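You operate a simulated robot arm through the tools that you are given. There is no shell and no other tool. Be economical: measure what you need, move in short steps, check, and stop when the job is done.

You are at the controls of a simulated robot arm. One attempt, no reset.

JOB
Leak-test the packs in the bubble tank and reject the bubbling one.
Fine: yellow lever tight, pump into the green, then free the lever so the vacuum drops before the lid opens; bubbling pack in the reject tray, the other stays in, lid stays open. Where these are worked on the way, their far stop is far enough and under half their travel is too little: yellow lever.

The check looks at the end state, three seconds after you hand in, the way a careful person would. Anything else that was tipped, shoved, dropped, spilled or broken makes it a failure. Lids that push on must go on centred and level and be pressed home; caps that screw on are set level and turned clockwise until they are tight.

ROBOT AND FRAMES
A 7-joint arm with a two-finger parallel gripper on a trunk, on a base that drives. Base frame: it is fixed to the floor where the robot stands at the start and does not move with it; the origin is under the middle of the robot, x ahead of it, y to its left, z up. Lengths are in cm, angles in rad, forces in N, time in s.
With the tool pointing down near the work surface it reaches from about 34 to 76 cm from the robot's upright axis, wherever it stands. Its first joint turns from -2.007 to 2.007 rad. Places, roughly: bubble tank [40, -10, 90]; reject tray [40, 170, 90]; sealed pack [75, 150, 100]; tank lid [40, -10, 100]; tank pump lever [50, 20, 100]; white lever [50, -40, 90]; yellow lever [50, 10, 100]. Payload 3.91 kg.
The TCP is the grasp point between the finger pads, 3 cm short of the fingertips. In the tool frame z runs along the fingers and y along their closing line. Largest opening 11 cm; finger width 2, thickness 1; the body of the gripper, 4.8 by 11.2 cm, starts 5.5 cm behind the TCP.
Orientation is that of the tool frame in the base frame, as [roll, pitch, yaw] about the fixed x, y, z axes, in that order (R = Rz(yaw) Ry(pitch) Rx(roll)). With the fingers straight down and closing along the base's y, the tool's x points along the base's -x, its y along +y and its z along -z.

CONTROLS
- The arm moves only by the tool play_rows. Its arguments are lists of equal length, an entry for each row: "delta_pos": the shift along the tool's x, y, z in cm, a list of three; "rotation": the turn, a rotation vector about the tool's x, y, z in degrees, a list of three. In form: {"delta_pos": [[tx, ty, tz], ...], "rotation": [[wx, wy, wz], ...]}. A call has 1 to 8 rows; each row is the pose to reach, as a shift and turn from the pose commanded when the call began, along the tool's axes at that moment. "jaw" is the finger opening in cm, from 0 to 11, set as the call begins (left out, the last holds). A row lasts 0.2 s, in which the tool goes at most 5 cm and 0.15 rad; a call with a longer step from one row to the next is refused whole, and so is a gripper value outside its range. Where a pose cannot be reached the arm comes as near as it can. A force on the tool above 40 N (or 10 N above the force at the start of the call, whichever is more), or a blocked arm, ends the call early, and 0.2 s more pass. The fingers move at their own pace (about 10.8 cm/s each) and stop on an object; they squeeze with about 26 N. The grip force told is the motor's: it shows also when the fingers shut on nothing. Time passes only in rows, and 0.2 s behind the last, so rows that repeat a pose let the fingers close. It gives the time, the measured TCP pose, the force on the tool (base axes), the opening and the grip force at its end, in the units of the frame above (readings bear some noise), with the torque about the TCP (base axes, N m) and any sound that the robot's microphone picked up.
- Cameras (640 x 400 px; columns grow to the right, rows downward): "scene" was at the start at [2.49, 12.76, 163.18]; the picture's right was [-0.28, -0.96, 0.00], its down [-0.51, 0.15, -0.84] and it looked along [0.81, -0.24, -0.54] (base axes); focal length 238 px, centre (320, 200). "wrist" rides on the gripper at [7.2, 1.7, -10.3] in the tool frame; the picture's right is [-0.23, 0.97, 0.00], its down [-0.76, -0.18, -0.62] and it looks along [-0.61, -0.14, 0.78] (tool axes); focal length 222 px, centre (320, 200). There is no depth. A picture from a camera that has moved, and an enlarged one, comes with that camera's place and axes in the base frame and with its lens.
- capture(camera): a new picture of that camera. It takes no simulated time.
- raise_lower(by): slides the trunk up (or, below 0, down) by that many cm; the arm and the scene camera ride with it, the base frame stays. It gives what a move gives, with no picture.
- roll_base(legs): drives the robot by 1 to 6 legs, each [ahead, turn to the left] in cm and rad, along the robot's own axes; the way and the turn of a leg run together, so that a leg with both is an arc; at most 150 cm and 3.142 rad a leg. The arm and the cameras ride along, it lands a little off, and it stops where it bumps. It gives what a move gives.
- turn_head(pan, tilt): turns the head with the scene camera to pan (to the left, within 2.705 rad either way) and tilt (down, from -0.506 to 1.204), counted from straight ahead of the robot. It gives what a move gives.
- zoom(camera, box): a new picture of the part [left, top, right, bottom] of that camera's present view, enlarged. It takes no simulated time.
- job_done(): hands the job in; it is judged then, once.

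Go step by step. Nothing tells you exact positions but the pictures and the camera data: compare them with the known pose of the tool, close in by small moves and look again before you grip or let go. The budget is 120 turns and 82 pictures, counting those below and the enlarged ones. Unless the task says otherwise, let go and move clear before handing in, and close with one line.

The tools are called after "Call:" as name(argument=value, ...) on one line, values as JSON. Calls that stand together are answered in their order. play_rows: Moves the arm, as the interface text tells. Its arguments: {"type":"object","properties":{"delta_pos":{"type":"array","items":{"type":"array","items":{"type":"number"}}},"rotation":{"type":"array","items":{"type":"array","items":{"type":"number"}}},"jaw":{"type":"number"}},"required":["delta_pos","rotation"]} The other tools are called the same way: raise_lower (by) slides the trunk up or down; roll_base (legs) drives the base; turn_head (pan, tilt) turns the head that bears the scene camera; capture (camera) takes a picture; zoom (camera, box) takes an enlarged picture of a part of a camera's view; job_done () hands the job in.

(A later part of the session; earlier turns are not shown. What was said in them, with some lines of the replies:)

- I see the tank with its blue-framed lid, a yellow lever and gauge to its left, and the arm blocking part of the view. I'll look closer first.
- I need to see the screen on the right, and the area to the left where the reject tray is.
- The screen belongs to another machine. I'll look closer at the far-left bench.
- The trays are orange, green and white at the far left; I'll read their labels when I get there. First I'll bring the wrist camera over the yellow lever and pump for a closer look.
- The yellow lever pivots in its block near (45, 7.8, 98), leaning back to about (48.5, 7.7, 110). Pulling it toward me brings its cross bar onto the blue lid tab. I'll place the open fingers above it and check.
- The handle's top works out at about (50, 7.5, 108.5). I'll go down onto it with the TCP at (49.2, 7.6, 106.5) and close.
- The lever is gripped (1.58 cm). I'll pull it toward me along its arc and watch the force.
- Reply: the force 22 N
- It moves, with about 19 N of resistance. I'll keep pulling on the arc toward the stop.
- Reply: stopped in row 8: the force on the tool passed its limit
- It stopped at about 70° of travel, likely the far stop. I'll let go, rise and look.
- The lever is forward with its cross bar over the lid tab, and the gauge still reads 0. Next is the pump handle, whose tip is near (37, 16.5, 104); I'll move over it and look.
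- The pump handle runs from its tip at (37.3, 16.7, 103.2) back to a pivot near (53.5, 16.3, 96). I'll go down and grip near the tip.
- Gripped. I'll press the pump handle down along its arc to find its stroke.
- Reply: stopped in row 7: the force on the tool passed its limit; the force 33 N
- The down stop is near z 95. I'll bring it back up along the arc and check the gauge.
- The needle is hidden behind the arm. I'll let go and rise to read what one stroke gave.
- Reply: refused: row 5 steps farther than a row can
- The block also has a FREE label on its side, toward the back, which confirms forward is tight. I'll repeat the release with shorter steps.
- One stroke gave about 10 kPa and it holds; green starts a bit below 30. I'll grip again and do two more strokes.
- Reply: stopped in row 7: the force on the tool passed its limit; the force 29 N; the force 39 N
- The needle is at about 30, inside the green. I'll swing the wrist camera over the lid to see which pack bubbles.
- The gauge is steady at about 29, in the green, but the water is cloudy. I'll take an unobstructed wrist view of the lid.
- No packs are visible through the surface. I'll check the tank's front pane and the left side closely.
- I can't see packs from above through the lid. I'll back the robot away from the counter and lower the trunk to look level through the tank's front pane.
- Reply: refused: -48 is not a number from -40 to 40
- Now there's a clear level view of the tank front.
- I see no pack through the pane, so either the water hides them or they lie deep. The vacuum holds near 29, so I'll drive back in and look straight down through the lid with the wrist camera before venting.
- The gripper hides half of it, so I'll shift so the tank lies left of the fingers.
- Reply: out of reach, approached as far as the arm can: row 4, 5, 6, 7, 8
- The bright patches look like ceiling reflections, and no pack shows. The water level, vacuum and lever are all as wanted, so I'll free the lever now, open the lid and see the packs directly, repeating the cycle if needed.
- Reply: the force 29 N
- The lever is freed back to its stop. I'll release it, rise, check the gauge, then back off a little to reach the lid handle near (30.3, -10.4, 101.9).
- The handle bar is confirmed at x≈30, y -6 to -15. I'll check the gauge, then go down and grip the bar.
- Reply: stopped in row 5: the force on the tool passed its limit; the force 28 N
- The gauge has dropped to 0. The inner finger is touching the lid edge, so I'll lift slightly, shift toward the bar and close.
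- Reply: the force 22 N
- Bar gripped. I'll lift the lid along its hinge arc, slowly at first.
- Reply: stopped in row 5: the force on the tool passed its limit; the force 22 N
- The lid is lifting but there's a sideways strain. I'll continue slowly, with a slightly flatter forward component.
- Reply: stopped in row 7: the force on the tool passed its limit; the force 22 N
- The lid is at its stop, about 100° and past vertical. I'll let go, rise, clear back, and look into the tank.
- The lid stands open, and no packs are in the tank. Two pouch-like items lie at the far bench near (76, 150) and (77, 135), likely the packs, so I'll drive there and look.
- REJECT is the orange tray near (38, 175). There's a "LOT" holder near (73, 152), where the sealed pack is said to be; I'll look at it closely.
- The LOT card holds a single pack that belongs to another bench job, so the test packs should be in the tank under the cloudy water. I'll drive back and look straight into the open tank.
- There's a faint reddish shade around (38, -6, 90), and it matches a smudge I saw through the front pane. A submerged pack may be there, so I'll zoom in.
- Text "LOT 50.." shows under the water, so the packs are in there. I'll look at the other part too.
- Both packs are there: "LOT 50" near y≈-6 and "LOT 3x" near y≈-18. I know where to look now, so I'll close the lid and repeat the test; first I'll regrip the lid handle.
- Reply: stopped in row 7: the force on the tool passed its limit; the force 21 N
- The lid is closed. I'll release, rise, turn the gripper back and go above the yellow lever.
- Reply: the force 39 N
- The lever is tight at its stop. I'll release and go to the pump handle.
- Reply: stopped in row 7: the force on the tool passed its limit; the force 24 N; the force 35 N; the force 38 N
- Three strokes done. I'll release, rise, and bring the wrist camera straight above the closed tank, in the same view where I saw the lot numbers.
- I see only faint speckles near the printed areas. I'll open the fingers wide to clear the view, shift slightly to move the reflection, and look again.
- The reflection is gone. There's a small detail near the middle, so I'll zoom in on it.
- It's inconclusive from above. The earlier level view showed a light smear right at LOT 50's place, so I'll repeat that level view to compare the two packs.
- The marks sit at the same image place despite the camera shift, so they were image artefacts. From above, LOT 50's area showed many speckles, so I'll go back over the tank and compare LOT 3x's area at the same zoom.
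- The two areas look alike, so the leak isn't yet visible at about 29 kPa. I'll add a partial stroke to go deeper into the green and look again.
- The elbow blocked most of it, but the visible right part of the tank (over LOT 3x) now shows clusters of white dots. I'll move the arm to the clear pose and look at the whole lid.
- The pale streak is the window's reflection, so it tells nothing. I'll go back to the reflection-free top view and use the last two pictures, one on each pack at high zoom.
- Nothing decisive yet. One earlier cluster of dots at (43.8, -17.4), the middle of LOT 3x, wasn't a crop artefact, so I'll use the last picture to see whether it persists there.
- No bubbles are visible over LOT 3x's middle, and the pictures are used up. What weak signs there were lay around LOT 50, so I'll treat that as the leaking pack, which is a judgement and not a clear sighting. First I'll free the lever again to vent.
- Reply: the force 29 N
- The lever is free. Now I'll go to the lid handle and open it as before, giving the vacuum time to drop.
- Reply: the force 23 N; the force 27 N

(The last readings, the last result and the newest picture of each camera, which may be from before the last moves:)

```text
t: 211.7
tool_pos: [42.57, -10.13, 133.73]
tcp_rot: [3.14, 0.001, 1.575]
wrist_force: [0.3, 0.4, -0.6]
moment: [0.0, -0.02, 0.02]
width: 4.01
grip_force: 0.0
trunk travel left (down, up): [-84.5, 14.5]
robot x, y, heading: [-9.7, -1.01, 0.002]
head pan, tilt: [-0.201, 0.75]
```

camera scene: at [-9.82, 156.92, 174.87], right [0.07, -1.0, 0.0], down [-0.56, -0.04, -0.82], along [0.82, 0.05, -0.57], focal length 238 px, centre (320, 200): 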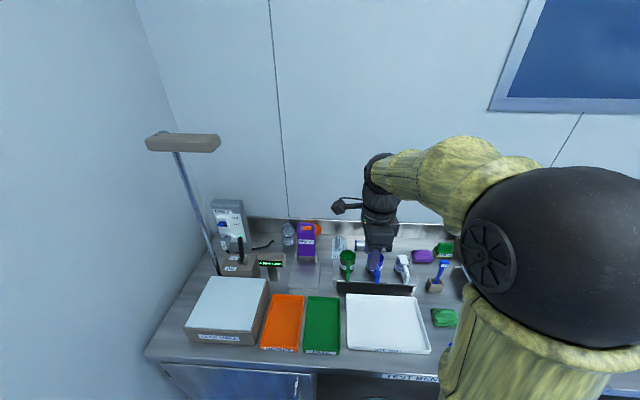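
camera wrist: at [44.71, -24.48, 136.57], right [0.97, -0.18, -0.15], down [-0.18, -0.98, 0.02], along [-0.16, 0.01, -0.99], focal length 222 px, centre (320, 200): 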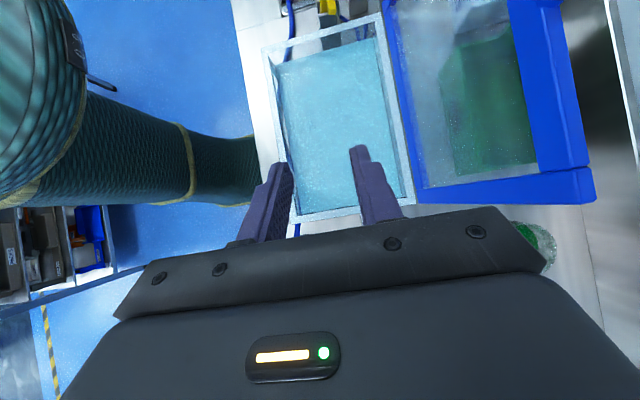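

The lid is open again. On the bench, a pack like these lies behind its LOT label as a roll about 3.4 cm across, so LOT 50's pack should be near (44, -6). I'll turn the gripper and come above it.

Call:
play_rows(delta_pos=[[0.5, 0.2, 1.5], [1, 0.4, 3], [1.5, 0.6, 4.5], [2, 0.8, 6], [2.5, 1, 7.5], [3, 1.2, 9], [3.5, 1.4, 11], [4.1, 1.4, 13]], rotation=[[0, 0, -8.2], [0, 0, -16.4], [0, 0, -24.6], [0, 0, -32.8], [0, 0, -41], [0, 0, -49.2], [0, 0, -57.4], [0, 0, -65.6]], jaw=7)

Call:
play_rows(delta_pos=[[0, 0, 0], [0, 0, 0], [0, 0, 0], [0, 0, 0]], rotation=[[0, 0, -8.2], [0, 0, -16.4], [0, 0, -24.6], [0, 0, -24.6]])

Call:
play_rows(delta_pos=[[0, 0, 4.5], [0, 0, 9], [0, 0, 13.5], [0, 0, 18], [0, 0, 21], [0, 0, 23], [0, 0, 23]], rotation=[[0, 0, 0], [0, 0, 0], [0, 0, 0], [0, 0, 0], [0, 0, 0], [0, 0, 0], [0, 0, 0]])

```text
t: 213.5
tool_pos: [44.08, -6.05, 120.53]
tcp_rot: [3.141, -0.001, 2.72]
wrist_force: [0.5, 0.2, -0.4]
moment: [0.02, 0.02, 0.01]
width: 6.98
grip_force: 0.2
trunk travel left (down, up): [-84.5, 14.5]
robot x, y, heading: [-9.65, -1.1, 0.007]
head pan, tilt: [-0.201, 0.75]
```

```text
t: 214.5
tool_pos: [43.93, -6.25, 120.66]
tcp_rot: [3.141, 0.0, -3.132]
wrist_force: [0.1, -0.4, -0.8]
moment: [0.05, 0.01, 0.01]
width: 7.0
grip_force: 0.0
trunk travel left (down, up): [-84.5, 14.5]
robot x, y, heading: [-9.85, -0.98, 0.006]
head pan, tilt: [-0.201, 0.75]
```

```text
t: 216.1
tool_pos: [44.02, -6.25, 97.44]
tcp_rot: [-3.14, -0.001, -3.135]
wrist_force: [-0.3, -0.7, 1.0]
moment: [0.0, 0.0, 0.0]
width: 7.0
grip_force: 0.0
trunk travel left (down, up): [-84.5, 14.5]
robot x, y, heading: [-9.46, -1.4, 0.003]
head pan, tilt: [-0.201, 0.75]
```

Free so far, with the fingertips at about z 94.5. I'll lower further in small steps, then close.

Call:
play_rows(delta_pos=[[0, 0, 1], [0, 0, 2], [0, 0, 3], [0, 0, 4], [0, 0, 5], [0, 0, 5]], rotation=[[0, 0, 0], [0, 0, 0], [0, 0, 0], [0, 0, 0], [0, 0, 0], [0, 0, 0]])

Call:
play_rows(delta_pos=[[0, 0, 0], [0, 0, 0], [0, 0, 0], [0, 0, 0]], rotation=[[0, 0, 0], [0, 0, 0], [0, 0, 0], [0, 0, 0]], jaw=1)

```text
t: 217.3
tool_pos: [44.2, -6.13, 93.65]
tcp_rot: [3.14, 0.009, -3.133]
wrist_force: [-7.2, 0.3, 28.8]
moment: [1.05, 0.35, 0.31]
width: 7.02
grip_force: 0.0
trunk travel left (down, up): [-84.5, 14.5]
robot x, y, heading: [-9.73, -0.69, 0.002]
head pan, tilt: [-0.201, 0.75]
stopped in row 5: the force on the tool passed its limit (the readings are from after the stop); the commanded pose is now the measured one
```

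```text
t: 218.0
tool_pos: [44.5, -6.26, 93.74]
tcp_rot: [-3.139, 0.017, -3.135]
wrist_force: [-4.6, -0.2, 20.7]
moment: [0.16, 0.42, 0.04]
width: 3.91
grip_force: 25.5
trunk travel left (down, up): [-84.5, 14.5]
robot x, y, heading: [-9.79, -1.1, 0.001]
head pan, tilt: [-0.201, 0.75]
stopped in row 3: the force on the tool passed its limit (the readings are from after the stop); the commanded pose is now the measured one
```

Contact at fingertip z≈90.7, and the fingers stopped at about 3.9. I'll ease up slightly and let them finish closing.

Call:
play_rows(delta_pos=[[0, 0, -0.3], [0, 0, -0.4], [0, 0, -0.4], [0, 0, -0.4]], rotation=[[0, 0, 0], [0, 0, 0], [0, 0, 0], [0, 0, 0]], jaw=1)

```text
t: 219.0
tool_pos: [44.53, -6.29, 93.96]
tcp_rot: [-3.141, 0.012, -3.135]
wrist_force: [-0.1, 0.4, 0.3]
moment: [-0.03, -0.02, 0.02]
width: 3.91
grip_force: 25.7
trunk travel left (down, up): [-84.5, 14.5]
robot x, y, heading: [-9.84, -1.15, 0.003]
head pan, tilt: [-0.201, 0.75]
```

It holds something 3.9 cm wide. I'll lift slowly and watch the weight and the width.

Call:
play_rows(delta_pos=[[0, 0, -0.8], [0, 0, -1.8], [0, 0, -3], [0, 0, -4.5], [0, 0, -6], [0, 0, -6], [0, 0, -6]], rotation=[[0, 0, 0], [0, 0, 0], [0, 0, 0], [0, 0, 0], [0, 0, 0], [0, 0, 0], [0, 0, 0]])

```text
t: 220.6
tool_pos: [44.56, -6.24, 100.05]
tcp_rot: [3.141, 0.013, -3.137]
wrist_force: [0.2, 0.3, 0.3]
moment: [-0.04, 0.02, 0.0]
width: 3.88
grip_force: 25.9
trunk travel left (down, up): [-84.5, 14.5]
robot x, y, heading: [-9.99, -0.94, 0.002]
head pan, tilt: [-0.201, 0.75]
```

The pack is out and held. I'll raise it, pull it in and drive to the reject tray, whose centre I put at (36.5, 173).

Call:
play_rows(delta_pos=[[0, 0, -4], [0, 0, -8], [0, 0, -12], [0, 0, -16], [0, 0, -20], [0, 0, -24], [3, 0, -27], [6, 0, -30]], rotation=[[0, 0, 0], [0, 0, 0], [0, 0, 0], [0, 0, 0], [0, 0, 0], [0, 0, 0], [0, 0, 0], [0, 0, 0]])

Call:
play_rows(delta_pos=[[2.5, 0, 0], [5, 0, 0], [7, 2, 0], [7, 4, 0]], rotation=[[0, 0, 0], [0, 0, 0], [0, 0, 0], [0, 0, 0]])

Call:
roll_base(legs=[[0, 1.53], [166, 0]])

```text
t: 222.4
tool_pos: [37.82, -6.32, 130.05]
tcp_rot: [-3.139, 0.014, -3.133]
wrist_force: [0.5, -0.2, -0.1]
moment: [0.02, -0.01, -0.01]
width: 3.91
grip_force: 25.7
trunk travel left (down, up): [-84.5, 14.5]
robot x, y, heading: [-9.54, -1.12, 0.007]
head pan, tilt: [-0.201, 0.75]
```

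```text
t: 223.4
tool_pos: [31.17, -2.31, 129.89]
tcp_rot: [-3.14, 0.013, -3.134]
wrist_force: [1.0, -0.2, 0.5]
moment: [-0.06, 0.01, -0.01]
width: 3.92
grip_force: 26.4
trunk travel left (down, up): [-84.5, 14.5]
robot x, y, heading: [-9.87, -0.93, 0.001]
head pan, tilt: [-0.201, 0.75]
```

```text
refused: 166 is not a number from -150 to 150
```

Call:
roll_base(legs=[[0, 1.56], [100, 0], [68, 0]])

```text
t: 235.9
tool_pos: [-4.97, 211.32, 129.95]
tcp_rot: [-3.141, 0.013, -1.583]
wrist_force: [-0.4, 0.4, -0.7]
moment: [0.03, 0.01, -0.01]
width: 3.89
grip_force: 26.0
trunk travel left (down, up): [-84.5, 14.5]
robot x, y, heading: [-6.83, 170.62, 1.558]
head pan, tilt: [-0.201, 0.75]
```

Call:
roll_base(legs=[[0, -1.55]])

```text
t: 240.1
tool_pos: [33.53, 169.12, 129.98]
tcp_rot: [-3.141, 0.012, -3.138]
wrist_force: [0.0, 0.7, -0.4]
moment: [0.0, 0.03, -0.01]
width: 3.9
grip_force: 25.9
trunk travel left (down, up): [-84.5, 14.5]
robot x, y, heading: [-7.1, 170.84, 0.0]
head pan, tilt: [-0.201, 0.75]
```

I'm in front of the trays. I'll centre over the orange tray and come down.

Call:
play_rows(delta_pos=[[-1.5, 2, 0], [-3, 4.2, 0], [-3, 4.2, 4.5], [-3, 4.2, 9], [-3, 4.2, 13.5], [-3, 4.2, 18], [-3, 4.2, 22.5], [-3, 4.2, 27]], rotation=[[0, 0, 0], [0, 0, 0], [0, 0, 0], [0, 0, 0], [0, 0, 0], [0, 0, 0], [0, 0, 0], [0, 0, 0]])

Call:
play_rows(delta_pos=[[0, 0, 2], [0, 0, 4], [0, 0, 6], [0, 0, 7.5], [0, 0, 8.5], [0, 0, 9.5], [0, 0, 10.5], [0, 0, 11.2]], rotation=[[0, 0, 0], [0, 0, 0], [0, 0, 0], [0, 0, 0], [0, 0, 0], [0, 0, 0], [0, 0, 0], [0, 0, 0]])

```text
t: 241.8
tool_pos: [37.27, 173.28, 102.99]
tcp_rot: [-3.139, 0.015, -3.139]
wrist_force: [0.3, 0.8, -0.9]
moment: [0.0, -0.01, 0.0]
width: 3.9
grip_force: 26.3
trunk travel left (down, up): [-84.5, 14.5]
robot x, y, heading: [-6.92, 170.19, -0.001]
head pan, tilt: [-0.201, 0.75]
```

```text
t: 243.7
tool_pos: [37.13, 173.17, 91.75]
tcp_rot: [-3.14, 0.014, -3.139]
wrist_force: [-0.2, 1.2, 0.1]
moment: [0.02, 0.0, 0.0]
width: 3.89
grip_force: 26.1
trunk travel left (down, up): [-84.5, 14.5]
robot x, y, heading: [-7.24, 170.61, -0.002]
head pan, tilt: [-0.201, 0.75]
```

Call:
play_rows(delta_pos=[[0, 0, 0.4], [0, 0, 0.8], [0, 0, 1.2], [0, 0, 1.5], [0, 0, 1.7]], rotation=[[0, 0, 0], [0, 0, 0], [0, 0, 0], [0, 0, 0], [0, 0, 0]])

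```text
t: 244.8
tool_pos: [37.29, 173.2, 89.95]
tcp_rot: [-3.141, 0.011, -3.14]
wrist_force: [-0.6, -1.0, -0.2]
moment: [0.02, 0.01, 0.0]
width: 3.9
grip_force: 25.6
trunk travel left (down, up): [-84.5, 14.5]
robot x, y, heading: [-7.27, 170.4, -0.006]
head pan, tilt: [-0.201, 0.75]
```

Call:
play_rows(delta_pos=[[0, 0, 0.2], [0, 0, 0.4], [0, 0, 0.6]], rotation=[[0, 0, 0], [0, 0, 0], [0, 0, 0]])

```text
t: 245.7
tool_pos: [37.34, 173.17, 89.87]
tcp_rot: [-3.142, 0.019, -3.137]
wrist_force: [1.1, -0.5, 38.2]
moment: [0.06, 0.36, 0.03]
width: 3.91
grip_force: 26.4
trunk travel left (down, up): [-84.5, 14.5]
robot x, y, heading: [-7.22, 170.36, 0.001]
head pan, tilt: [-0.201, 0.75]
```

It's on the tray floor. I'll ease off, open gently and rise straight up.

Call:
play_rows(delta_pos=[[0, 0, -0.6], [0, 0, -0.6]], rotation=[[0, 0, 0], [0, 0, 0]])

Call:
play_rows(delta_pos=[[0, 0, 0], [0, 0, 0], [0, 0, 0], [0, 0, -2], [0, 0, -5], [0, 0, -9], [0, 0, -13], [0, 0, -17]], rotation=[[0, 0, 0], [0, 0, 0], [0, 0, 0], [0, 0, 0], [0, 0, 0], [0, 0, 0], [0, 0, 0], [0, 0, 0]], jaw=6)

Call:
play_rows(delta_pos=[[0, 0, -4.5], [0, 0, -9], [0, 0, -13.5], [0, 0, -18], [0, 0, -18]], rotation=[[0, 0, 0], [0, 0, 0], [0, 0, 0], [0, 0, 0], [0, 0, 0]])

Call:
capture(camera="wrist")

```text
t: 246.2
tool_pos: [37.22, 173.13, 89.96]
tcp_rot: [-3.139, 0.01, -3.136]
wrist_force: [-0.4, 0.3, 0.1]
moment: [0.0, -0.03, 0.04]
width: 3.88
grip_force: 26.2
trunk travel left (down, up): [-84.5, 14.5]
robot x, y, heading: [-7.28, 170.4, -0.001]
head pan, tilt: [-0.201, 0.75]
```

```text
t: 248.1
tool_pos: [36.98, 173.21, 107.12]
tcp_rot: [-3.139, 0.015, -3.138]
wrist_force: [-0.1, -0.2, 0.2]
moment: [0.01, -0.01, 0.01]
width: 6.01
grip_force: 0.1
trunk travel left (down, up): [-84.5, 14.5]
robot x, y, heading: [-7.06, 170.43, 0.001]
head pan, tilt: [-0.201, 0.75]
```

```text
t: 249.2
tool_pos: [36.68, 173.36, 125.1]
tcp_rot: [-3.14, 0.013, -3.138]
wrist_force: [0.3, 0.0, 0.3]
moment: [0.01, 0.02, -0.02]
width: 6.0
grip_force: 0.1
trunk travel left (down, up): [-84.5, 14.5]
robot x, y, heading: [-7.04, 170.39, 0.003]
head pan, tilt: [-0.201, 0.75]
```

```text
refused: no pictures are left
```

The arm is clear and the pictures are used up, so I can't check any further. The pack is down in the REJECT tray by feel, the other pack is still in the tank, the lid is open and the lever is free, so I'm handing in.

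Call:
job_done()

```text
The job is handed in.
```

I handed the job in, but **I never clearly saw which pack was bubbling**: choosing LOT 50 for the REJECT tray was a guess from weak signs. I ran the test twice: the gauge read about 29 kPa (in the green) the first time, and I didn't read it in the second. The lever was freed before the lid opened each time; I saw the gauge at 0 only the first time. The other pack is still in the tank and the lid is open, and I placed LOT 50 by feel with no pictures left to check it.
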